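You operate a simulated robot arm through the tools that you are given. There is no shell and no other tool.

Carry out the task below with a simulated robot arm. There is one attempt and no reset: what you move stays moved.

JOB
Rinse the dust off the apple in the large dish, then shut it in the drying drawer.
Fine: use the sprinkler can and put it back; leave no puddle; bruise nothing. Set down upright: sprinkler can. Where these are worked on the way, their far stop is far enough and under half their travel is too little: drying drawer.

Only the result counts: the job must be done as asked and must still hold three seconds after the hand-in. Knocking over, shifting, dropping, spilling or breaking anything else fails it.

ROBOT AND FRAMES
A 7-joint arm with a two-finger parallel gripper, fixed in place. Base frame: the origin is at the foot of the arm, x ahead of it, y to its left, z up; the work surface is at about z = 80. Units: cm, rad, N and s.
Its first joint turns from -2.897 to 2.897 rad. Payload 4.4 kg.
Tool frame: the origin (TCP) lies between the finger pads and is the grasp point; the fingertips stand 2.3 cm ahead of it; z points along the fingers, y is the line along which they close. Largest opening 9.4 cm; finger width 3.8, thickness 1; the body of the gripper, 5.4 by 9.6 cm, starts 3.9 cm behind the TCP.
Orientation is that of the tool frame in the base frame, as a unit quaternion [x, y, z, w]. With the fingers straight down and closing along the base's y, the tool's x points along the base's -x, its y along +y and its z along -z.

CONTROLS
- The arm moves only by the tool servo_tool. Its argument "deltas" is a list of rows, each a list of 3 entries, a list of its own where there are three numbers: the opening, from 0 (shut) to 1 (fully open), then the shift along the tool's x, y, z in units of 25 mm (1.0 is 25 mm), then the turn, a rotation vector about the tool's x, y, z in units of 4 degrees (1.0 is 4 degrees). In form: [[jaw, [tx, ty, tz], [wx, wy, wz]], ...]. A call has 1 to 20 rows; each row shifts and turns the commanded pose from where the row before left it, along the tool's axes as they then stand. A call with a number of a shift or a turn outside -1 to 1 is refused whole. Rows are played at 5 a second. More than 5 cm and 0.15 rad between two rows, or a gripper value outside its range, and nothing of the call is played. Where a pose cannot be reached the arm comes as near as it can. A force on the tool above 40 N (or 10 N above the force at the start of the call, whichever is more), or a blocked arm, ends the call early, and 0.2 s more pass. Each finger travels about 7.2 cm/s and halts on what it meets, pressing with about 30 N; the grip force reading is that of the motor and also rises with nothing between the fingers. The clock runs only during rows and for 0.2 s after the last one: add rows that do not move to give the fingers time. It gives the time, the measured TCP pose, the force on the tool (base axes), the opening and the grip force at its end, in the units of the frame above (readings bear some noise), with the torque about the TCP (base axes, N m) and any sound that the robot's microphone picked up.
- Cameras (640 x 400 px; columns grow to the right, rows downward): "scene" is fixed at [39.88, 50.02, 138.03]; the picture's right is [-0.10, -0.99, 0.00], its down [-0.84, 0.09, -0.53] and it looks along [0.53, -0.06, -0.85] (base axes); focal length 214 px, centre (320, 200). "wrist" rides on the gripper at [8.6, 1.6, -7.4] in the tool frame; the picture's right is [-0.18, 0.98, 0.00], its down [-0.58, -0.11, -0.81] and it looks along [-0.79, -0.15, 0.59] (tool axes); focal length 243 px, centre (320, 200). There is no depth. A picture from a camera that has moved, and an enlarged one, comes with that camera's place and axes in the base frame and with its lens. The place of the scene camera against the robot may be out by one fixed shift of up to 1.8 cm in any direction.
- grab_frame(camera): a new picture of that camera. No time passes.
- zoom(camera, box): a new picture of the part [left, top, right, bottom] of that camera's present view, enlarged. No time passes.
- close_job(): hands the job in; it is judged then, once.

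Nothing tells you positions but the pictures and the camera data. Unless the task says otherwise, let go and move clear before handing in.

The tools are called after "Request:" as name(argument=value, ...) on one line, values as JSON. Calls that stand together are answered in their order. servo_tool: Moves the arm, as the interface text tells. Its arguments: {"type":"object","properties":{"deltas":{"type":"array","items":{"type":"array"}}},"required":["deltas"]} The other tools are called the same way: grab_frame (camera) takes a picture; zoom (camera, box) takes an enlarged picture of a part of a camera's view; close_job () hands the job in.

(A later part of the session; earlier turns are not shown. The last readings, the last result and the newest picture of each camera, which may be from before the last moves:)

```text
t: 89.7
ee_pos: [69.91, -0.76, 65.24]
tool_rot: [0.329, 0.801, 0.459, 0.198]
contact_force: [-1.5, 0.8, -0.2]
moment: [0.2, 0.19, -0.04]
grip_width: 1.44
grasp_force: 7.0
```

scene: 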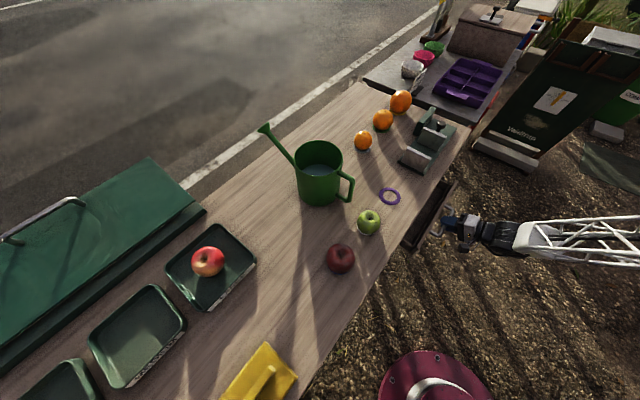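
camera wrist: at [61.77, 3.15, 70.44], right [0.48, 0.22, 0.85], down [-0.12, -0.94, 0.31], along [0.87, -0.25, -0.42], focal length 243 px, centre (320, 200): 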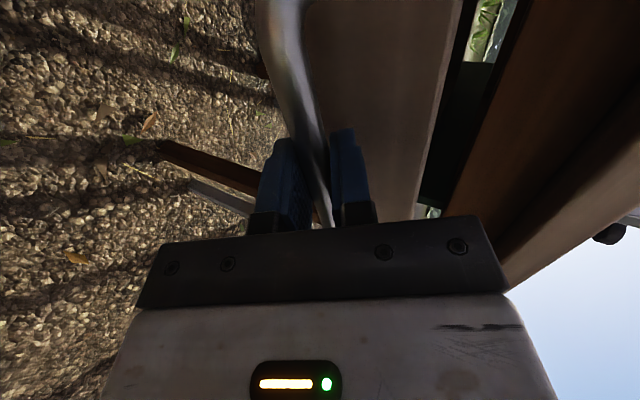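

The lighter grip (7 N) relieves the stress. I'll pull slowly with that lighter hold.

Request:
servo_tool(deltas=[[0.13, [0, -0.04, -0.07], [0, 0, 0]], [0.13, [0, -0.07, -0.121], [0, 0, 0]], [0.13, [0, -0.07, -0.121], [0, 0, 0]], [0.13, [0, -0.07, -0.121], [0, 0, 0]], [0.13, [0, -0.07, -0.121], [0, 0, 0]], [0.13, [0, -0.07, -0.121], [0, 0, 0]], [0.13, [0, -0.07, -0.121], [0, 0, 0]], [0.13, [0, -0.07, -0.121], [0, 0, 0]], [0.13, [0, -0.07, -0.121], [0, 0, 0]], [0.13, [0, -0.07, -0.121], [0, 0, 0]]])

Request:
grab_frame(camera="wrist")

```text
t: 91.8
ee_pos: [67.52, -3.04, 65.25]
tool_rot: [0.329, 0.801, 0.459, 0.199]
contact_force: [3.4, -3.1, -2.4]
moment: [0.63, 0.67, -1.65]
grip_width: 1.41
grasp_force: 45.0
```

```text
taken
camera wrist: at [57.58, -0.87, 70.35], right [0.47, 0.22, 0.85], down [-0.13, -0.94, 0.32], along [0.87, -0.26, -0.41], focal length 243 px, centre (320, 200)
```

wrist: 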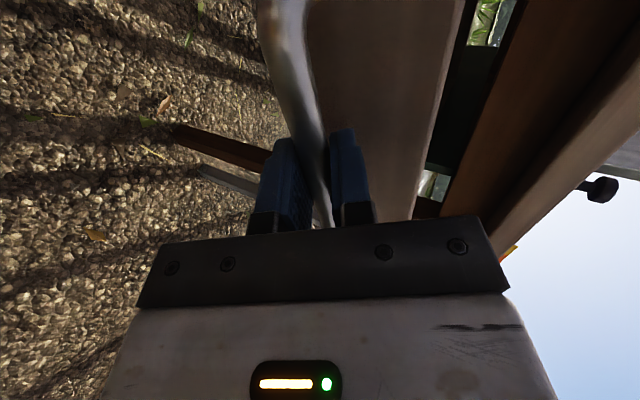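

Request:
servo_tool(deltas=[[0.137, [0, -0.04, -0.07], [0, 0, 0]], [0.137, [0, -0.07, -0.121], [0, 0, 0]], [0.137, [0, -0.07, -0.121], [0, 0, 0]], [0.137, [0, -0.07, -0.121], [0, 0, 0]], [0.137, [0, -0.07, -0.121], [0, 0, 0]], [0.137, [0, -0.07, -0.121], [0, 0, 0]], [0.137, [0, -0.07, -0.121], [0, 0, 0]], [0.137, [0, -0.07, -0.121], [0, 0, 0]], [0.137, [0, -0.07, -0.121], [0, 0, 0]], [0.137, [0, -0.07, -0.121], [0, 0, 0]], [0.137, [0, -0.07, -0.121], [0, 0, 0]], [0.137, [0, -0.07, -0.121], [0, 0, 0]], [0.137, [0, -0.07, -0.121], [0, 0, 0]], [0.137, [0, -0.07, -0.121], [0, 0, 0]], [0.137, [0, -0.07, -0.121], [0, 0, 0]]])

Request:
grab_frame(camera="scene")

```text
t: 95.0
ee_pos: [63.97, -6.67, 65.24]
tool_rot: [0.329, 0.801, 0.459, 0.199]
contact_force: [10.7, -9.6, 20.5]
moment: [0.62, 0.56, -1.79]
grip_width: 1.37
grasp_force: 45.0
```

```text
taken
```

scene: 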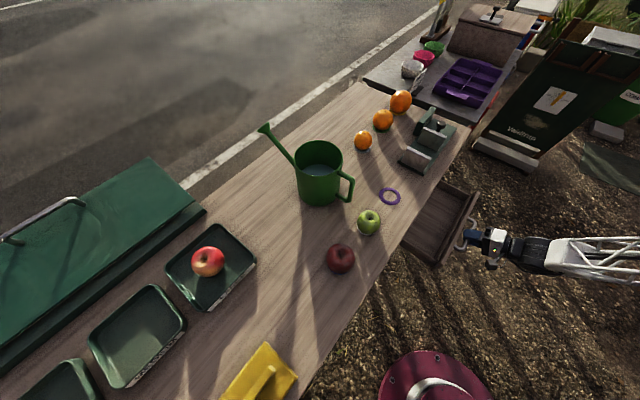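

Request:
servo_tool(deltas=[[0.16, [0, 0, 0], [0, 0, 0]], [0.15, [0, 0, 0], [0, 0, 0]], [0.14, [0, 0, 0], [0, 0, 0]], [0.137, [0, -0.04, -0.07], [0, 0, 0]], [0.137, [0, -0.07, -0.121], [0, 0, 0]], [0.137, [0, -0.07, -0.121], [0, 0, 0]], [0.137, [0, -0.07, -0.121], [0, 0, 0]], [0.137, [0, -0.07, -0.121], [0, 0, 0]], [0.137, [0, -0.07, -0.121], [0, 0, 0]], [0.137, [0, -0.07, -0.121], [0, 0, 0]], [0.137, [0, -0.07, -0.121], [0, 0, 0]], [0.137, [0, -0.07, -0.121], [0, 0, 0]], [0.137, [0, -0.07, -0.121], [0, 0, 0]], [0.137, [0, -0.07, -0.121], [0, 0, 0]], [0.137, [0, -0.07, -0.121], [0, 0, 0]], [0.137, [0, -0.07, -0.121], [0, 0, 0]]])

Request:
grab_frame(camera="scene")

Request:
grab_frame(camera="wrist")

```text
t: 98.5
ee_pos: [60.77, -9.88, 65.12]
tool_rot: [0.33, 0.8, 0.46, 0.198]
contact_force: [-0.4, 0.8, 0.0]
moment: [0.15, 0.18, -0.07]
grip_width: 1.41
grasp_force: 7.1
```

```text
taken
```

scene: 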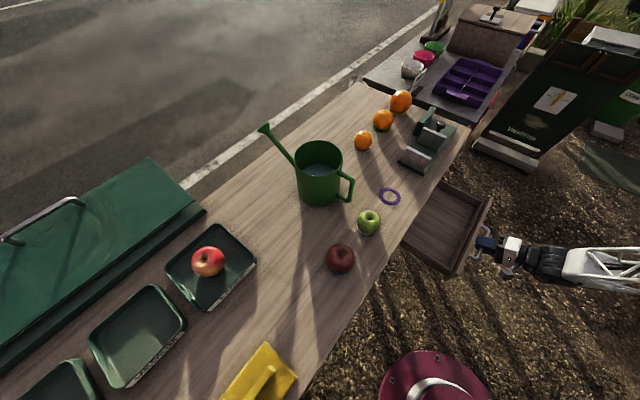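

```text
taken
camera wrist: at [50.83, -7.64, 70.13], right [0.47, 0.22, 0.85], down [-0.13, -0.94, 0.32], along [0.87, -0.26, -0.41], focal length 243 px, centre (320, 200)
```

wrist: 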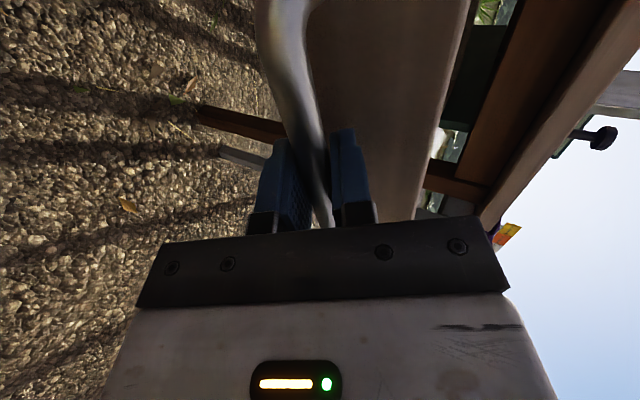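

Request:
servo_tool(deltas=[[0.137, [0, -0.04, -0.07], [0, 0, 0]], [0.137, [0, -0.07, -0.121], [0, 0, 0]], [0.137, [0, -0.07, -0.121], [0, 0, 0]], [0.137, [0, -0.07, -0.121], [0, 0, 0]], [0.137, [0, -0.07, -0.121], [0, 0, 0]], [0.137, [0, -0.07, -0.121], [0, 0, 0]], [0.137, [0, -0.07, -0.121], [0, 0, 0]], [0.137, [0, -0.07, -0.121], [0, 0, 0]], [0.137, [0, -0.07, -0.121], [0, 0, 0]], [0.137, [0, -0.07, -0.121], [0, 0, 0]], [0.137, [0, -0.07, -0.121], [0, 0, 0]], [0.137, [0, -0.07, -0.121], [0, 0, 0]]])

Request:
grab_frame(camera="scene")

```text
t: 101.0
ee_pos: [57.95, -12.54, 64.97]
tool_rot: [0.33, 0.801, 0.459, 0.198]
contact_force: [1.7, -0.8, 0.3]
moment: [0.18, 0.2, -0.07]
grip_width: 1.42
grasp_force: 7.6
```

```text
taken
```

scene: 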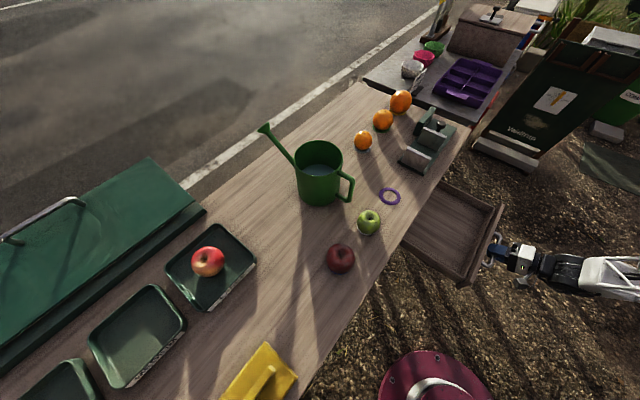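

Request:
servo_tool(deltas=[[0.137, [0, -0.04, -0.07], [0, 0, 0]], [0.137, [0, -0.07, -0.121], [0, 0, 0]], [0.137, [0, -0.07, -0.121], [0, 0, 0]], [0.137, [0, -0.07, -0.121], [0, 0, 0]], [0.137, [0, -0.07, -0.121], [0, 0, 0]], [0.137, [0, -0.07, -0.121], [0, 0, 0]], [0.137, [0, -0.07, -0.121], [0, 0, 0]], [0.137, [0, -0.07, -0.121], [0, 0, 0]], [0.137, [0, -0.07, -0.121], [0, 0, 0]], [0.137, [0, -0.07, -0.121], [0, 0, 0]], [0.137, [0, -0.07, -0.121], [0, 0, 0]], [0.137, [0, -0.07, -0.121], [0, 0, 0]]])

Request:
grab_frame(camera="scene")

```text
t: 103.7
ee_pos: [54.9, -15.52, 65.01]
tool_rot: [0.329, 0.801, 0.459, 0.198]
contact_force: [1.2, -0.4, -0.9]
moment: [0.14, 0.2, -0.13]
grip_width: 1.42
grasp_force: 7.4
```

```text
taken
```

scene: 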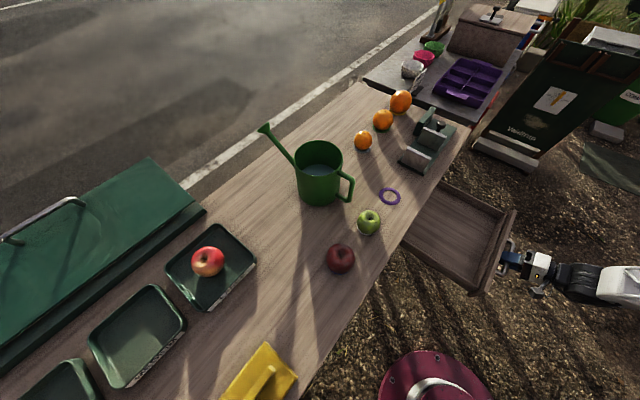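

The drawer is now about 28 cm out, well past half, and moves freely. I'll release the bar, back off and rise to a safe height.

Request:
servo_tool(deltas=[[0.2, [0, 0, 0], [0, 0, 0]], [0.3, [0, 0, 0], [0, 0, 0]], [0.45, [0, 0, 0], [0, 0, 0]], [0.45, [0, 0, -0.4], [0, 0, 0]], [0.45, [0, 0, -0.8], [0, 0, 0]], [0.45, [0, 0, -0.8], [0, 0, 0]], [0.45, [0, 0, -0.8], [0, 0, 0]], [0.45, [0, 0, -0.4], [0, 0, 0]]])

Request:
grab_frame(camera="scene")

Request:
grab_frame(camera="wrist")

```text
t: 105.5
ee_pos: [49.96, -20.3, 69.09]
tool_rot: [0.329, 0.801, 0.46, 0.198]
contact_force: [0.2, -0.1, 0.7]
moment: [0.02, 0.0, 0.0]
grip_width: 4.24
grasp_force: 0.0
```

```text
taken
```

scene: 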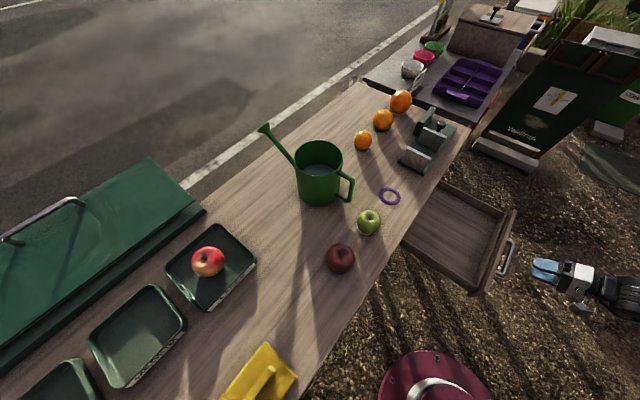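

```text
taken
camera wrist: at [39.99, -18.18, 74.13], right [0.47, 0.22, 0.85], down [-0.13, -0.94, 0.32], along [0.87, -0.26, -0.41], focal length 243 px, centre (320, 200)
```

wrist: 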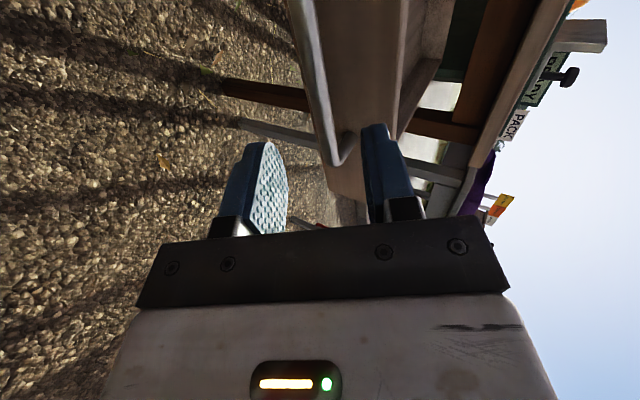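

Request:
servo_tool(deltas=[[0.45, [0, 0.866, -0.5], [0, 0, 0]], [0.45, [0, 0.866, -0.5], [0, 0, 0]], [0.45, [0, 0.866, -0.5], [0, 0, 0]], [0.45, [0, 0.866, -0.5], [0, 0, 0]], [0.45, [0, 0.866, -0.5], [0, 0, 0]], [0.45, [0, 0.866, -0.5], [0, 0, 0]], [0.45, [0, 0.866, -0.5], [0, 0, 0]], [0.45, [0, 0.866, -0.5], [0, 0, 0]], [0.45, [0, 0.866, -0.5], [0, 0, 0]], [0.45, [0, 0.866, -0.5], [0, 0, 0]], [0.45, [0, 0.866, -0.5], [0, 0, 0]], [0.45, [0, 0.866, -0.5], [0, 0, 0]], [0.45, [0, 0.866, -0.5], [0, 0, 0]], [0.45, [0, 0.866, -0.5], [0, 0, 0]], [0.45, [0, 0.866, -0.5], [0, 0, 0]]])

Request:
servo_tool(deltas=[[0.6, [0, 0, 0], [1, 0, 0]], [0.8, [0, 0, 0], [1, 0, 0]], [1, [0, 0, 0], [1, 0, 0]], [1, [0, 0, 0], [1, 0, 0]], [1, [0, 0, 0], [1, 0, 0]], [1, [0, 0, 0], [1, 0, 0]], [1, [0, 0, 0], [1, 0, 0]], [1, [0, 0, 0], [1, 0, 0]], [1, [0, 0, 0], [1, 0, 0]], [1, [0, 0, 0], [1, 0, 0]], [1, [0, 0, 0], [1, 0, 0]], [1, [0, 0, 0], [1, 0, 0]], [1, [0, 0, 0], [1, 0, 0]], [1, [0, 0, 0], [1, 0, 0]], [1, [0, 0, 0], [1, 0, 0]]])

Request:
servo_tool(deltas=[[1, [0, 0, 0], [0, 0, -1]], [1, [0, 0, 0], [0, 0, -1]], [1, [0, 0, 0], [0, 0, -1]], [1, [0, 0, 0], [0, 0, -1]], [1, [0, 0, 0], [0, 0, -1]], [1, [0, 0, 0], [0, 0, -1]], [1, [0, 0, 0], [0, 0, -1]], [1, [0, 0, 0], [0, 0, -1]], [1, [0, 0, 0], [0, 0, -1]], [1, [0, 0, 0], [0, 0, -1]], [1, [0, 0, 0], [0, 0, -1]], [1, [0, 0, 0], [0, 0, -1]], [1, [0, 0, 0], [0, 0, -1]], [1, [0, 0, 0], [0, 0, -1]], [1, [0, 0, 0], [0, 0, -1]], [1, [0, 0, 0], [0, 0, -1]], [1, [0, 0, 0], [0, 0, -1]], [1, [0, 0, 0], [0, 0, -1]], [1, [0, 0, 0], [0, 0, -1]], [1, [0, 0, 0], [0, 0, -1]]])

Request:
servo_tool(deltas=[[1, [0, 0, 0], [0, 0, -1]], [1, [0, 0, 0], [0, 0, -1]], [1, [0, 0, 0], [0, 0, -0.5]]])

Request:
grab_frame(camera="wrist")

```text
t: 108.8
ee_pos: [51.22, -18.97, 102.23]
tool_rot: [0.337, 0.8, 0.473, 0.153]
contact_force: [-1.3, -0.3, 0.4]
moment: [0.0, 0.02, 0.01]
grip_width: 4.24
grasp_force: 0.0
stopped in row 15: the arm was blocked; the commanded pose is now the measured one
```

```text
t: 112.0
ee_pos: [51.07, -19.13, 102.13]
tool_rot: [0.371, 0.928, 0.009, -0.036]
contact_force: [0.4, 0.0, 0.6]
moment: [0.03, 0.01, 0.01]
grip_width: 9.39
grasp_force: 0.0
```

```text
t: 116.2
ee_pos: [51.12, -19.16, 102.23]
tool_rot: [-0.313, 0.949, 0.031, -0.021]
contact_force: [-0.5, -0.4, -0.1]
moment: [-0.01, 0.0, 0.05]
grip_width: 9.39
grasp_force: 0.0
```

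```text
t: 117.0
ee_pos: [50.96, -19.19, 102.3]
tool_rot: [-0.395, 0.918, 0.032, -0.018]
contact_force: [0.0, 0.5, -0.2]
moment: [-0.02, 0.02, 0.04]
grip_width: 9.4
grasp_force: 0.0
```

```text
taken
camera wrist: at [44.54, -24.71, 109.87], right [-0.58, 0.81, 0.07], down [0.53, 0.31, 0.79], along [0.62, 0.5, -0.61], focal length 243 px, centre (320, 200)
```

wrist: 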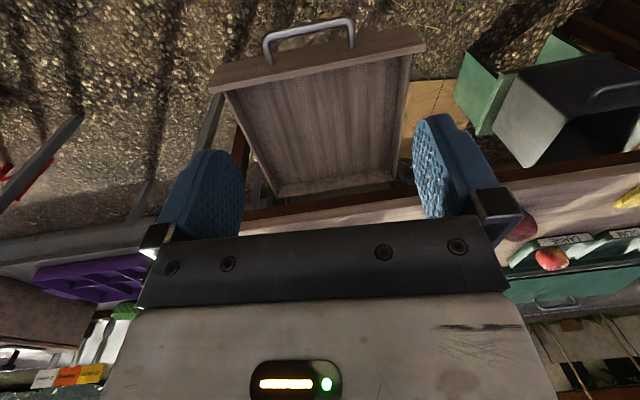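

The drawer is open and empty, with a clear floor. I'll level the tool and travel at height to above the rinsed apple.

Request:
servo_tool(deltas=[[1, [0, 0, 0], [0.52, -0.055, 0]], [1, [0, 0, 0], [0.525, -0.055, 0]], [1, [0, 0, 0], [0, 0, 0.4]], [1, [0, 0, 0], [0, 0, 0]]])

Request:
servo_tool(deltas=[[1, [-0.8, 0.692, 0], [0, 0, 0]], [1, [-0.8, 0.692, 0], [0, 0, 0]], [1, [-0.8, 0.692, 0], [0, 0, 0]], [1, [-0.8, 0.692, 0], [0, 0, 0]], [1, [-0.8, 0.692, 0], [0, 0, 0]], [1, [-0.8, 0.692, 0], [0, 0, 0]], [1, [-0.8, 0.692, 0], [0, 0, 0]], [1, [-0.8, 0.692, 0], [0, 0, 0]], [1, [-0.8, 0.692, 0], [0, 0, 0]], [1, [-0.8, 0.692, 0], [0, 0, 0]], [1, [-0.8, 0.692, 0], [0, 0, 0]], [1, [-0.8, 0.692, 0], [0, 0, 0]], [1, [-0.8, 0.692, 0], [0, 0, 0]], [1, [-0.8, 0.692, 0], [0, 0, 0]], [1, [-0.8, 0.692, 0], [0, 0, 0]], [1, [-0.8, 0.692, 0], [0, 0, 0]], [1, [-0.8, 0.692, 0], [0, 0, 0]], [1, [-0.8, 0.692, 0], [0, 0, 0]], [1, [-0.8, 0.692, 0], [0, 0, 0]], [1, [-0.8, 0.692, 0], [0, 0, 0]]])

Request:
grab_frame(camera="wrist")

Request:
grab_frame(camera="scene")

```text
t: 118.0
ee_pos: [51.03, -19.13, 102.11]
tool_rot: [-0.381, 0.924, -0.001, -0.001]
contact_force: [0.0, 0.6, 0.5]
moment: [-0.02, -0.01, -0.02]
grip_width: 9.38
grasp_force: 0.1
```

```text
t: 122.2
ee_pos: [54.96, 33.6, 102.1]
tool_rot: [-0.381, 0.925, 0.0, -0.001]
contact_force: [0.1, -0.2, -0.4]
moment: [-0.03, -0.02, 0.0]
grip_width: 9.38
grasp_force: 0.1
```

```text
taken
camera wrist: at [47.87, 28.59, 109.64], right [-0.56, 0.83, 0.0], down [0.49, 0.33, 0.81], along [0.67, 0.45, -0.59], focal length 243 px, centre (320, 200)
```

wrist: 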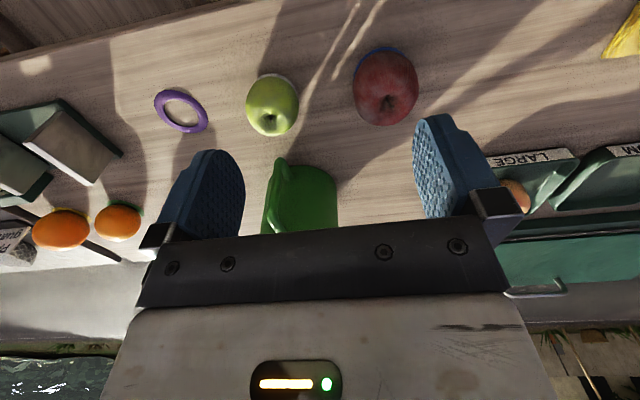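

```text
taken
```

scene: 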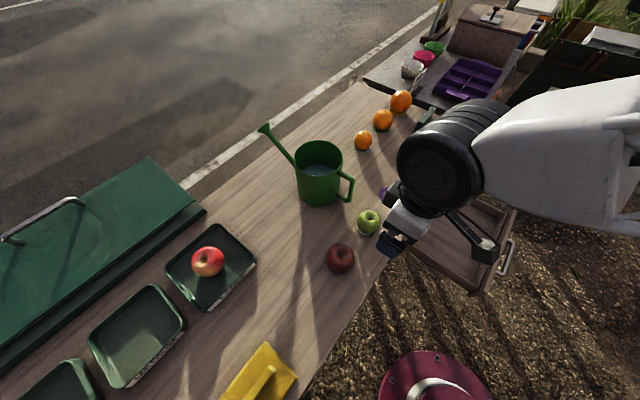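

Request:
servo_tool(deltas=[[1, [-0.513, 0.925, 0], [0, 0, 0]], [1, [-0.513, 0.925, 0], [0, 0, 0]], [1, [-0.513, 0.925, 0], [0, 0, 0]], [1, [-0.513, 0.925, 0], [0, 0, 0]], [1, [-0.513, 0.925, 0], [0, 0, 0]], [1, [-0.513, 0.925, 0], [0, 0, 0]], [1, [-0.513, 0.925, 0], [0, 0, 0]], [1, [-0.513, 0.925, 0], [0, 0, 0]], [1, [-0.513, 0.925, 0], [0, 0, 0]], [1, [-0.513, 0.925, 0], [0, 0, 0]], [1, [-0.513, 0.925, 0], [0, 0, 0]], [1, [-0.513, 0.925, 0], [0, 0, 0]]])

Request:
grab_frame(camera="wrist")

Request:
grab_frame(camera="scene")

```text
t: 124.8
ee_pos: [46.49, 63.9, 102.16]
tool_rot: [-0.38, 0.925, 0.0, 0.0]
contact_force: [-0.2, 0.2, -0.1]
moment: [0.0, -0.05, 0.02]
grip_width: 9.42
grasp_force: 0.1
```

```text
taken
camera wrist: at [39.34, 58.93, 109.61], right [-0.56, 0.83, 0.0], down [0.49, 0.33, 0.81], along [0.67, 0.45, -0.59], focal length 243 px, centre (320, 200)
```

wrist: 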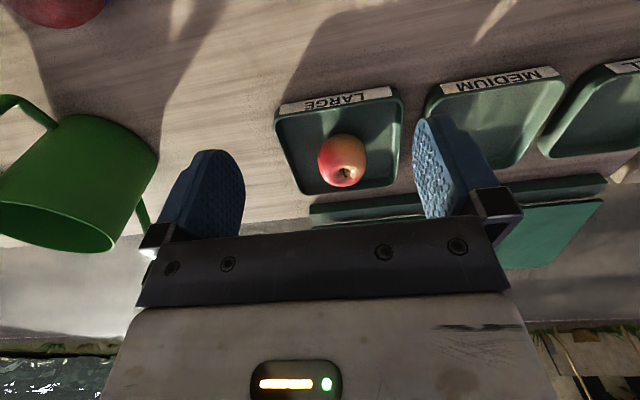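

```text
taken
```

scene: 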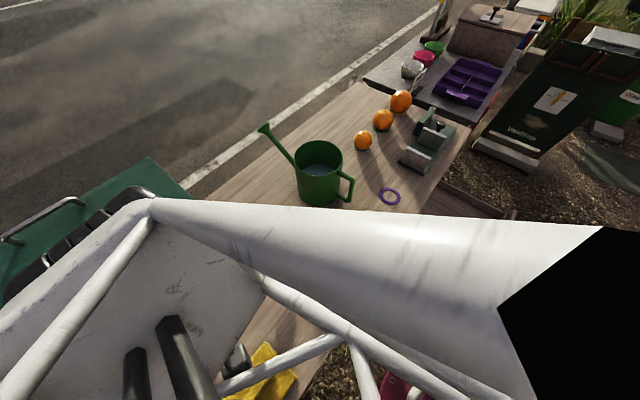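

Request:
zoom(camera="wrist", box=[260, 70, 420, 210])

```text
2.86 times, centred on (340, 140) of wrist
camera zoom: at [39.34, 58.93, 109.61], right [-0.56, 0.83, 0.0], down [0.49, 0.33, 0.81], along [0.67, 0.45, -0.59], focal length 693 px, centre (263, 371)
```

zoom: 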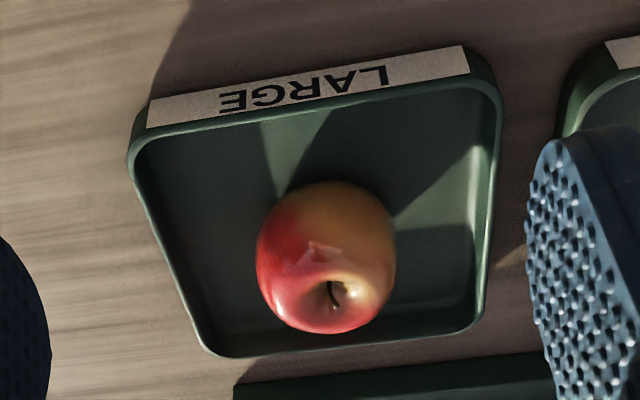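

Request:
servo_tool(deltas=[[1, [-0.8225, 0, 0], [0, 0, 0]], [1, [-0.8225, 0, 0], [0, 0, 0]], [1, [-0.8225, 0, 0], [0, 0, 0]], [1, [-0.8225, 0, 0], [0, 0, 0]], [1, [-0.8225, 0, 0], [0, 0, 0]], [1, [-0.8225, 0, 0], [0, 0, 0]], [1, [-0.8225, 0, 0], [0, 0, 0]], [1, [-0.8225, 0, 0], [0, 0, 0]], [1, [0, 0, 0], [0, 0, 0]]])

Request:
grab_frame(camera="wrist")

```text
t: 126.8
ee_pos: [58.04, 75.66, 102.16]
tool_rot: [-0.382, 0.924, -0.001, -0.001]
contact_force: [-0.4, 0.3, 0.3]
moment: [0.01, -0.02, 0.01]
grip_width: 9.41
grasp_force: 0.0
```

```text
taken
camera wrist: at [50.98, 70.72, 109.53], right [-0.56, 0.83, 0.0], down [0.49, 0.33, 0.81], along [0.67, 0.45, -0.59], focal length 243 px, centre (320, 200)
```

wrist: 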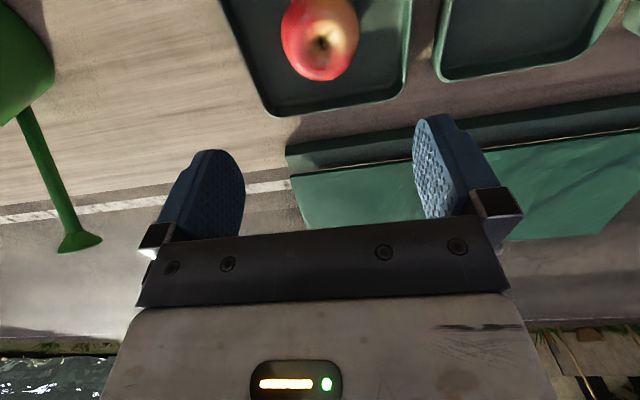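

Request:
zoom(camera="wrist", box=[240, 0, 420, 120])

```text
3.33 times, centred on (330, 60) of wrist
camera zoom: at [50.98, 70.72, 109.53], right [-0.56, 0.83, 0.0], down [0.49, 0.33, 0.81], along [0.67, 0.45, -0.59], focal length 809 px, centre (287, 667)
```

zoom: 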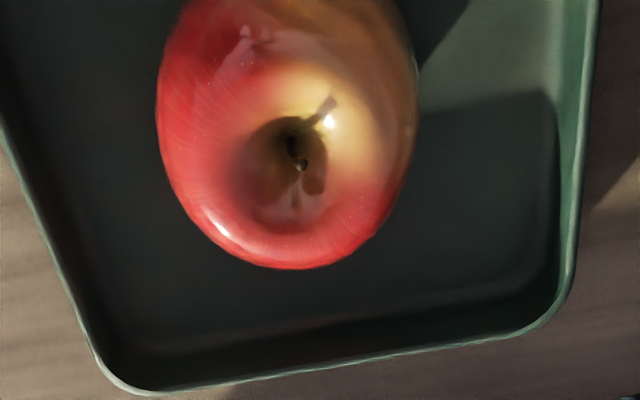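

The apple is centred under the jaw, about 7.2 cm wide. I'll descend in two stages with the jaw fully open.

Request:
servo_tool(deltas=[[1, [-0.03, 0, 0.6], [0, 0, 0]], [1, [-0.03, 0, 0.8], [0, 0, 0]], [1, [0, 0, 0.8], [0, 0, 0]], [1, [0, 0, 0.8], [0, 0, 0]], [1, [0, 0, 0.8], [0, 0, 0]], [1, [0, 0, 0.6], [0, 0, 0]], [1, [0, 0, 0.4], [0, 0, 0]], [1, [0, 0, 0], [0, 0, 0]]])

Request:
grab_frame(camera="wrist")

```text
t: 128.7
ee_pos: [58.29, 75.94, 90.18]
tool_rot: [-0.381, 0.924, -0.001, -0.001]
contact_force: [0.0, 0.8, 0.2]
moment: [-0.02, -0.02, 0.0]
grip_width: 9.39
grasp_force: 0.1
```

```text
taken
camera wrist: at [51.12, 70.9, 97.6], right [-0.56, 0.83, 0.0], down [0.49, 0.33, 0.81], along [0.67, 0.45, -0.59], focal length 243 px, centre (320, 200)
```

wrist: 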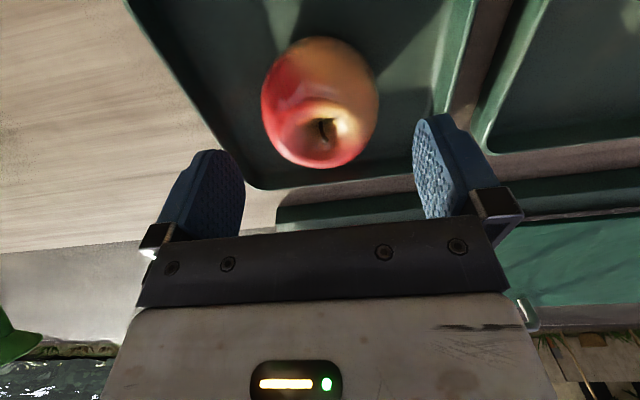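

Request:
servo_tool(deltas=[[1, [0, 0, 0.5], [0, 0, 0]], [1, [0, 0, 0.5], [0, 0, 0]], [1, [0, 0, 0.5], [0, 0, 0]], [1, [0, 0, 0.4], [0, 0, 0]], [1, [0, 0, 0.25], [0, 0, 0]], [1, [0, 0, 0], [0, 0, 0]]])

Request:
grab_frame(camera="wrist")

```text
t: 130.1
ee_pos: [58.22, 75.76, 84.8]
tool_rot: [-0.381, 0.925, 0.0, -0.001]
contact_force: [0.8, 0.3, 1.1]
moment: [-0.02, -0.01, -0.02]
grip_width: 9.42
grasp_force: 0.0
```

```text
taken
camera wrist: at [51.18, 70.78, 92.23], right [-0.56, 0.83, 0.0], down [0.49, 0.33, 0.81], along [0.67, 0.45, -0.59], focal length 243 px, centre (320, 200)
```

wrist: 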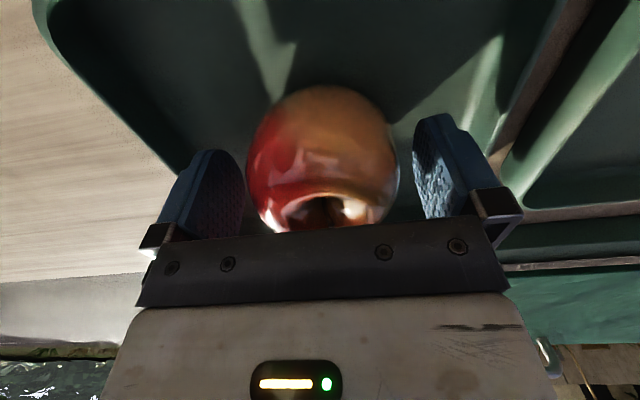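

Request:
servo_tool(deltas=[[0.9, [0, 0, 0], [0, 0, 0]], [0.84, [0, 0, 0], [0, 0, 0]], [0.8, [0, 0, 0], [0, 0, 0]], [0.78, [0, 0, 0], [0, 0, 0]], [0.78, [0, 0, 0], [0, 0, 0]]])

Request:
grab_frame(camera="wrist")

```text
t: 131.2
ee_pos: [58.25, 75.83, 84.83]
tool_rot: [-0.382, 0.924, -0.001, -0.001]
contact_force: [0.3, 0.3, -0.2]
moment: [0.01, -0.02, -0.02]
grip_width: 7.36
grasp_force: 0.7
```

```text
taken
camera wrist: at [51.18, 70.78, 92.24], right [-0.56, 0.83, 0.0], down [0.49, 0.33, 0.81], along [0.67, 0.45, -0.59], focal length 243 px, centre (320, 200)
```

wrist: 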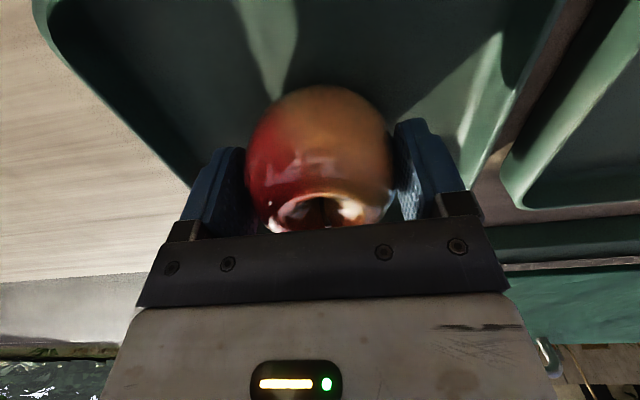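

Request:
servo_tool(deltas=[[0.77, [0, 0, 0], [0, 0, 0]], [0.76, [0, 0, 0], [0, 0, 0]], [0.755, [0, 0, 0], [0, 0, 0]], [0.755, [0, 0, 0], [0, 0, 0]]])

Request:
servo_tool(deltas=[[0.75, [0, 0, 0], [0, 0, 0]], [0.745, [0, 0, 0], [0, 0, 0]], [0.745, [0, 0, 0], [0, 0, 0]]])

```text
t: 132.2
ee_pos: [58.25, 75.85, 84.76]
tool_rot: [-0.381, 0.924, 0.0, -0.001]
contact_force: [-0.3, 0.0, 1.4]
moment: [0.09, 0.09, 0.05]
grip_width: 7.27
grasp_force: 30.2
```

```text
t: 133.1
ee_pos: [58.33, 75.77, 84.66]
tool_rot: [-0.381, 0.925, 0.0, 0.0]
contact_force: [-1.1, 0.8, 1.5]
moment: [0.06, 0.08, 0.02]
grip_width: 7.24
grasp_force: 29.7
```

Request:
servo_tool(deltas=[[0.766, [0, 0, 0], [0, 0, 0]], [0.766, [0, 0, 0], [0, 0, 0]], [0.766, [0, 0, 0], [0, 0, 0]]])

```text
t: 133.8
ee_pos: [58.29, 75.76, 84.66]
tool_rot: [-0.381, 0.925, -0.001, -0.001]
contact_force: [0.6, 0.0, 0.4]
moment: [0.06, 0.03, 0.0]
grip_width: 7.31
grasp_force: 23.9
```

Request:
servo_tool(deltas=[[0.773, [0, 0, 0], [0, 0, 0]], [0.773, [0, 0, 0], [0, 0, 0]], [0.773, [0, 0, 0], [0, 0, 0]]])

```text
t: 134.7
ee_pos: [58.22, 75.8, 84.78]
tool_rot: [-0.382, 0.924, -0.001, -0.001]
contact_force: [0.1, -0.6, -1.0]
moment: [-0.02, -0.04, 0.0]
grip_width: 7.38
grasp_force: 7.3
```

The apple is held gently at about 7 N. I'll firm that slightly and lift slowly.

Request:
servo_tool(deltas=[[0.77, [0, 0, 0], [0, 0, 0]], [0.77, [0, 0, -0.15], [0, 0, 0]], [0.77, [0, 0, -0.25], [0, 0, 0]], [0.77, [0, 0, -0.25], [0, 0, 0]], [0.77, [0, 0, -0.25], [0, 0, 0]], [0.77, [0, 0, 0], [0, 0, 0]]])

Request:
grab_frame(camera="wrist")

```text
t: 136.1
ee_pos: [58.16, 75.94, 87.05]
tool_rot: [-0.381, 0.925, 0.001, -0.001]
contact_force: [0.3, -0.3, 1.2]
moment: [-0.01, -0.02, -0.02]
grip_width: 7.27
grasp_force: 0.0
```

```text
taken
camera wrist: at [51.11, 70.83, 94.5], right [-0.56, 0.83, 0.0], down [0.49, 0.33, 0.81], along [0.67, 0.45, -0.59], focal length 243 px, centre (320, 200)
```

wrist: 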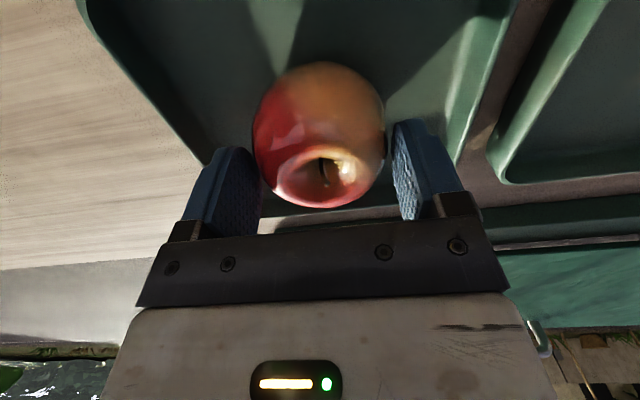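

The apple slipped out of the light grip and stayed put in the dish. I'll reopen, go slightly lower so the pads sit at its equator, and hold a little more firmly.

Request:
servo_tool(deltas=[[0.9, [0, 0, 0], [0, 0, 0]], [1, [0, 0, 0], [0, 0, 0]], [1, [0, 0, 0.4], [0, 0, 0]], [1, [0, 0, 0.4], [0, 0, 0]], [1, [0, 0, 0.4], [0, 0, 0]], [1, [0, 0, 0], [0, 0, 0]]])

Request:
grab_frame(camera="wrist")

```text
t: 137.4
ee_pos: [58.19, 75.83, 83.97]
tool_rot: [-0.381, 0.925, 0.0, -0.001]
contact_force: [-0.8, -0.5, 0.3]
moment: [-0.02, -0.02, 0.02]
grip_width: 9.38
grasp_force: 0.0
```

```text
taken
camera wrist: at [51.04, 70.86, 91.5], right [-0.56, 0.83, 0.0], down [0.49, 0.33, 0.81], along [0.67, 0.45, -0.59], focal length 243 px, centre (320, 200)
```

wrist: 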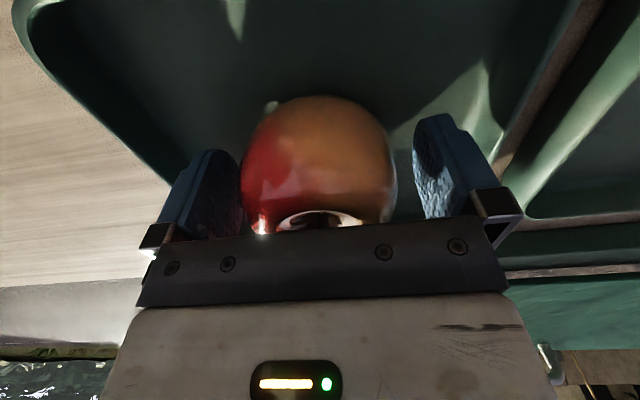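

Request:
servo_tool(deltas=[[0.9, [0, 0, 0], [0, 0, 0]], [0.84, [0, 0, 0], [0, 0, 0]], [0.8, [0, 0, 0], [0, 0, 0]], [0.78, [0, 0, 0], [0, 0, 0]], [0.77, [0, 0, 0], [0, 0, 0]], [0.765, [0, 0, 0], [0, 0, 0]], [0.765, [0, 0, 0], [0, 0, 0]]])

Request:
grab_frame(camera="wrist")

```text
t: 139.1
ee_pos: [58.09, 75.78, 84.08]
tool_rot: [-0.381, 0.924, -0.001, -0.001]
contact_force: [0.9, -0.4, 1.2]
moment: [-0.04, 0.0, -0.01]
grip_width: 7.3
grasp_force: 1.0
```

```text
taken
camera wrist: at [51.03, 70.85, 91.51], right [-0.56, 0.83, 0.0], down [0.49, 0.33, 0.81], along [0.67, 0.45, -0.59], focal length 243 px, centre (320, 200)
```

wrist: 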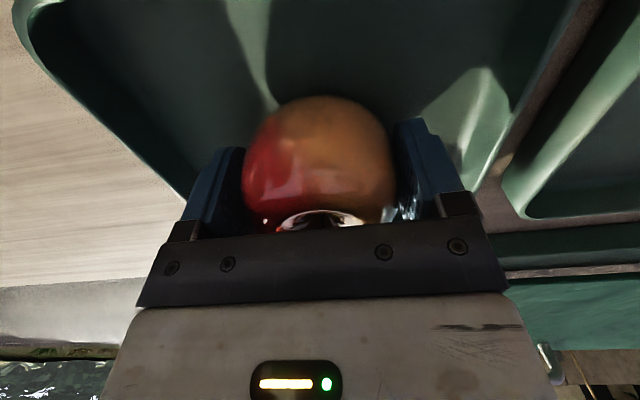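

Request:
servo_tool(deltas=[[0.758, [0, 0, 0], [0, 0, 0]], [0.758, [0, 0, 0], [0, 0, 0]], [0.758, [0, 0, 0], [0, 0, 0]]])

Request:
servo_tool(deltas=[[0.75, [0, 0, 0], [0, 0, 0]], [0.75, [0, 0, 0], [0, 0, 0]], [0.75, [0, 0, 0], [0, 0, 0]]])

```text
t: 139.8
ee_pos: [58.15, 75.81, 84.01]
tool_rot: [-0.38, 0.925, 0.0, -0.001]
contact_force: [-0.2, -0.4, 2.0]
moment: [0.07, 0.1, 0.03]
grip_width: 7.28
grasp_force: 30.7
```

```text
t: 140.7
ee_pos: [58.17, 75.8, 83.95]
tool_rot: [-0.381, 0.925, 0.0, 0.0]
contact_force: [-0.7, -0.7, 2.0]
moment: [0.08, 0.04, 0.07]
grip_width: 7.24
grasp_force: 30.0
```

Request:
servo_tool(deltas=[[0.752, [0, 0, -0.1], [0, 0, 0]], [0.752, [0, 0, -0.15], [0, 0, 0]], [0.752, [0, 0, -0.15], [0, 0, 0]], [0.752, [0, 0, -0.15], [0, 0, 0]], [0.752, [0, 0, 0], [0, 0, 0]]])

Request:
grab_frame(camera="wrist")

```text
t: 141.8
ee_pos: [58.09, 75.8, 85.44]
tool_rot: [-0.381, 0.925, 0.0, -0.001]
contact_force: [-0.2, -0.3, -1.3]
moment: [0.03, 0.0, -0.03]
grip_width: 7.24
grasp_force: 29.6
```

```text
taken
camera wrist: at [51.02, 70.78, 92.95], right [-0.56, 0.83, 0.0], down [0.49, 0.33, 0.81], along [0.67, 0.45, -0.59], focal length 243 px, centre (320, 200)
```

wrist: 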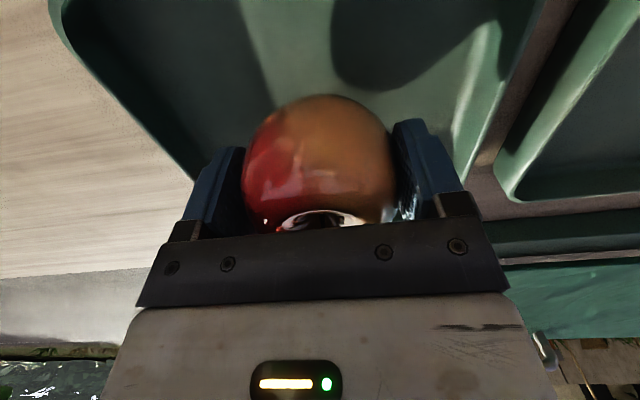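

The apple is up with the gripper. I'll raise it smoothly and carry it back over the near edge towards the open drawer.

Request:
servo_tool(deltas=[[0.752, [0, 0, -0.2], [0, 0, 0]], [0.752, [0, 0, -0.4], [0, 0, 0]], [0.752, [0, 0, -0.6], [0, 0, 0]], [0.752, [0, 0, -0.6], [0, 0, 0]], [0.752, [0, 0, -0.6], [0, 0, 0]], [0.752, [0, 0, -0.6], [0, 0, 0]], [0.752, [0, 0, -0.6], [0, 0, 0]], [0.752, [0, 0, -0.6], [0, 0, 0]], [0.752, [0, 0, -0.6], [0, 0, 0]], [0.752, [0, 0, -0.6], [0, 0, 0]], [0.752, [0, 0, -0.6], [0, 0, 0]], [0.752, [0, 0, -0.6], [0, 0, 0]], [0.752, [0, 0, -0.6], [0, 0, 0]], [0.752, [0, 0, -0.4], [0, 0, 0]], [0.752, [0, 0, -0.2], [0, 0, 0]], [0.752, [0, 0, 0], [0, 0, 0]]])

Request:
servo_tool(deltas=[[0.752, [0.2, 0, 0], [0, 0, 0]], [0.752, [0.4, 0, 0], [0, 0, 0]], [0.752, [0.6, 0, 0], [0, 0, 0]], [0.752, [0.7, 0, 0], [0, 0, 0]], [0.752, [0.7, 0, 0], [0, 0, 0]], [0.752, [0.7, 0, 0], [0, 0, 0]], [0.752, [0.7, 0, 0], [0, 0, 0]], [0.752, [0.7, 0, 0], [0, 0, 0]], [0.752, [0.7, 0, 0], [0, 0, 0]], [0.752, [0.7, 0, 0], [0, 0, 0]], [0.752, [0.7, 0, 0], [0, 0, 0]], [0.752, [0.6, 0, 0], [0, 0, 0]], [0.752, [0.4, 0, 0], [0, 0, 0]], [0.752, [0.2, 0, 0], [0, 0, 0]], [0.752, [0, 0, 0], [0, 0, 0]]])

Request:
grab_frame(camera="wrist")

Request:
grab_frame(camera="scene")

```text
t: 145.2
ee_pos: [58.16, 75.82, 104.87]
tool_rot: [-0.382, 0.924, 0.0, -0.001]
contact_force: [-0.4, 0.4, -1.5]
moment: [0.01, -0.02, -0.01]
grip_width: 7.25
grasp_force: 30.3
```

```text
t: 148.4
ee_pos: [43.96, 61.61, 104.62]
tool_rot: [-0.38, 0.925, -0.001, -0.002]
contact_force: [0.3, -0.5, -1.5]
moment: [0.01, 0.01, 0.0]
grip_width: 7.26
grasp_force: 30.6
```

```text
taken
camera wrist: at [36.94, 56.71, 112.27], right [-0.56, 0.83, 0.0], down [0.49, 0.33, 0.8], along [0.67, 0.45, -0.59], focal length 243 px, centre (320, 200)
```

wrist: 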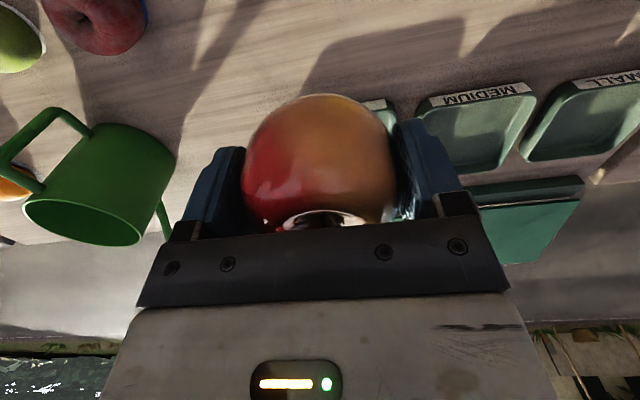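

```text
taken
```

scene: 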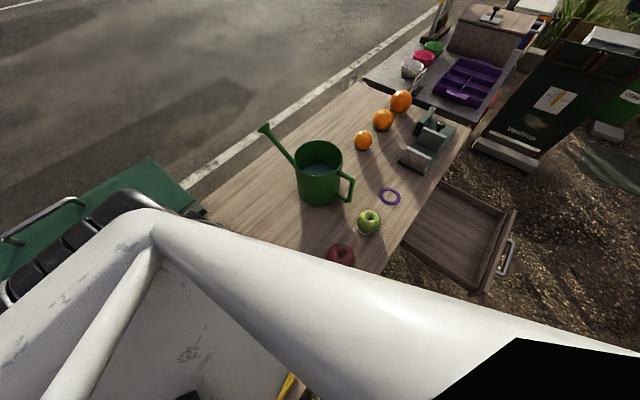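

Request:
servo_tool(deltas=[[0.752, [0.09, -0.205, 0], [0, 0, 0]], [0.752, [0.18, -0.41, 0], [0, 0, 0]], [0.752, [0.271, -0.615, 0], [0, 0, 0]], [0.752, [0.361, -0.82, 0], [0, 0, 0]], [0.752, [0.361, -0.82, 0], [0, 0, 0]], [0.752, [0.361, -0.82, 0], [0, 0, 0]], [0.752, [0.361, -0.82, 0], [0, 0, 0]], [0.752, [0.361, -0.82, 0], [0, 0, 0]], [0.752, [0.361, -0.82, 0], [0, 0, 0]], [0.752, [0.361, -0.82, 0], [0, 0, 0]], [0.752, [0.361, -0.82, 0], [0, 0, 0]], [0.752, [0.361, -0.82, 0], [0, 0, 0]], [0.752, [0.361, -0.82, 0], [0, 0, 0]], [0.752, [0.361, -0.82, 0], [0, 0, 0]], [0.752, [0.361, -0.82, 0], [0, 0, 0]], [0.752, [0.271, -0.615, 0], [0, 0, 0]], [0.752, [0.18, -0.41, 0], [0, 0, 0]], [0.752, [0.09, -0.205, 0], [0, 0, 0]]])

Request:
servo_tool(deltas=[[0.752, [0.09, -0.205, 0], [0, 0, 0]], [0.752, [0.18, -0.41, 0], [0, 0, 0]], [0.752, [0.271, -0.615, 0], [0, 0, 0]], [0.752, [0.361, -0.82, 0], [0, 0, 0]], [0.752, [0.361, -0.82, 0], [0, 0, 0]], [0.752, [0.361, -0.82, 0], [0, 0, 0]], [0.752, [0.361, -0.82, 0], [0, 0, 0]], [0.752, [0.361, -0.82, 0], [0, 0, 0]], [0.752, [0.361, -0.82, 0], [0, 0, 0]], [0.752, [0.361, -0.82, 0], [0, 0, 0]], [0.752, [0.361, -0.82, 0], [0, 0, 0]], [0.752, [0.361, -0.82, 0], [0, 0, 0]], [0.752, [0.361, -0.82, 0], [0, 0, 0]], [0.752, [0.361, -0.82, 0], [0, 0, 0]], [0.752, [0.361, -0.82, 0], [0, 0, 0]], [0.752, [0.271, -0.615, 0], [0, 0, 0]], [0.752, [0.18, -0.41, 0], [0, 0, 0]], [0.752, [0.09, -0.205, 0], [0, 0, 0]]])

Request:
grab_frame(camera="wrist")

Request:
grab_frame(camera="scene")

```text
t: 152.2
ee_pos: [56.02, 30.29, 104.87]
tool_rot: [-0.381, 0.925, 0.0, 0.0]
contact_force: [-0.5, 0.8, -1.9]
moment: [0.0, -0.02, -0.04]
grip_width: 7.21
grasp_force: 30.3
```

```text
t: 156.1
ee_pos: [68.12, -1.03, 104.91]
tool_rot: [-0.382, 0.924, 0.0, -0.001]
contact_force: [-0.4, -0.6, -1.8]
moment: [0.01, -0.04, -0.04]
grip_width: 7.22
grasp_force: 30.0
```

```text
taken
camera wrist: at [61.01, -5.96, 112.43], right [-0.56, 0.83, 0.0], down [0.49, 0.33, 0.81], along [0.67, 0.45, -0.59], focal length 243 px, centre (320, 200)
```

wrist: 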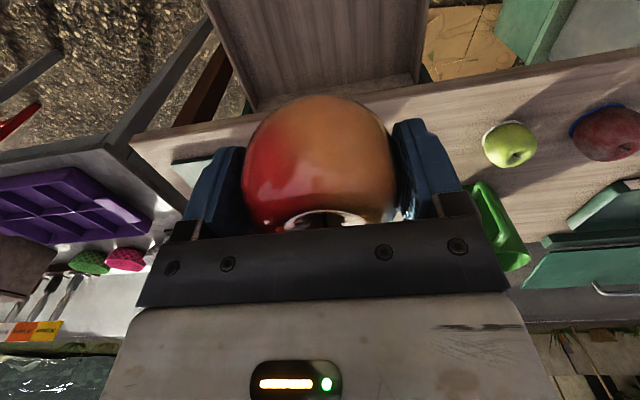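

```text
taken
```

scene: 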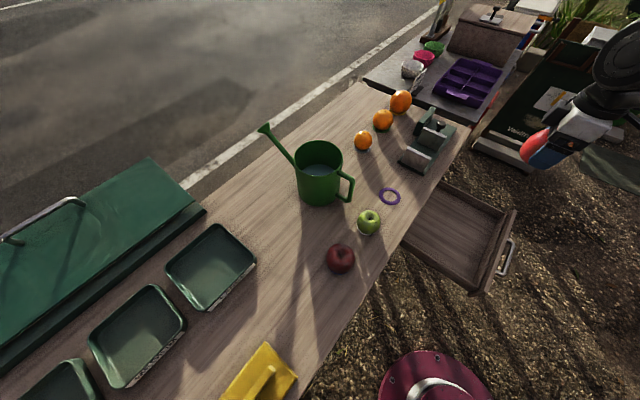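

Request:
zoom(camera="scene", box=[380, 150, 560, 310])

Request:
zoom(camera="wrist", box=[180, 0, 460, 140])

```text
2.50 times, centred on (470, 230) of scene
camera zoom: at [39.88, 50.02, 138.03], right [-0.1, -0.99, 0.0], down [-0.84, 0.09, -0.53], along [0.53, -0.06, -0.85], focal length 536 px, centre (-55, 125)
```

zoom: 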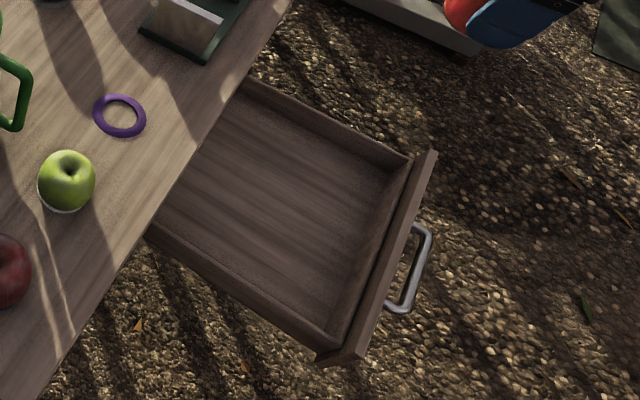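

```text
2.29 times, centred on (320, 70) of wrist
camera zoom: at [61.01, -5.96, 112.43], right [-0.56, 0.83, 0.0], down [0.49, 0.33, 0.81], along [0.67, 0.45, -0.59], focal length 555 px, centre (320, 497)
```

zoom: 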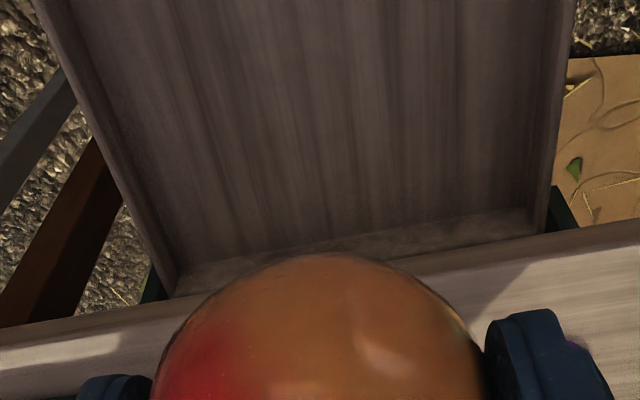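

The apple is over the open drawer at about n 47, t 49. I'll lower it in, quickly at first and then slowly while watching for contact.

Request:
servo_tool(deltas=[[0.752, [0, 0, 0.3], [0, 0, 0]], [0.752, [0, 0, 0.5], [0, 0, 0]], [0.752, [0, 0, 0.7], [0, 0, 0]], [0.752, [0, 0, 0.7], [0, 0, 0]], [0.752, [0, 0, 0.7], [0, 0, 0]], [0.752, [0, 0, 0.7], [0, 0, 0]], [0.752, [0, 0, 0.7], [0, 0, 0]], [0.752, [0, 0, 0.7], [0, 0, 0]], [0.752, [0, 0, 0.7], [0, 0, 0]], [0.752, [0, 0, 0.7], [0, 0, 0]], [0.752, [0, 0, 0.7], [0, 0, 0]], [0.752, [0, 0, 0.7], [0, 0, 0]], [0.752, [0, 0, 0.7], [0, 0, 0]], [0.752, [0, 0, 0.7], [0, 0, 0]], [0.752, [0, 0, 0.7], [0, 0, 0]], [0.752, [0, 0, 0.7], [0, 0, 0]], [0.752, [0, 0, 0.6], [0, 0, 0]], [0.752, [0, 0, 0.4], [0, 0, 0]], [0.752, [0, 0, 0.2], [0, 0, 0]], [0.752, [0, 0, 0], [0, 0, 0]]])

Request:
grab_frame(camera="wrist")

Request:
zoom(camera="scene", box=[380, 130, 580, 310])

```text
t: 160.2
ee_pos: [68.07, -1.0, 75.27]
tool_rot: [-0.381, 0.925, 0.0, -0.001]
contact_force: [-0.2, -0.2, -2.6]
moment: [0.02, 0.03, -0.02]
grip_width: 7.19
grasp_force: 30.5
```

```text
taken
camera wrist: at [60.99, -5.98, 82.9], right [-0.56, 0.83, 0.0], down [0.49, 0.33, 0.81], along [0.67, 0.45, -0.59], focal length 243 px, centre (320, 200)
```

wrist: 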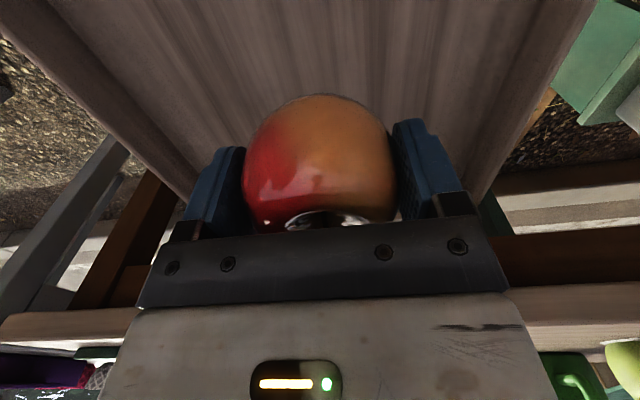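

```text
2.22 times, centred on (480, 220) of scene
camera zoom: at [39.88, 50.02, 138.03], right [-0.1, -0.99, 0.0], down [-0.84, 0.09, -0.53], along [0.53, -0.06, -0.85], focal length 477 px, centre (-36, 156)
```

zoom: 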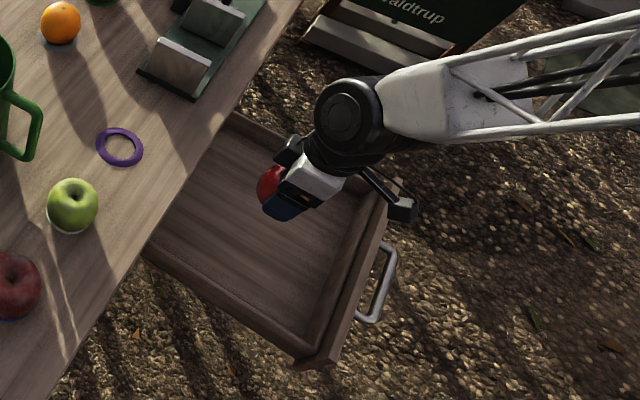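

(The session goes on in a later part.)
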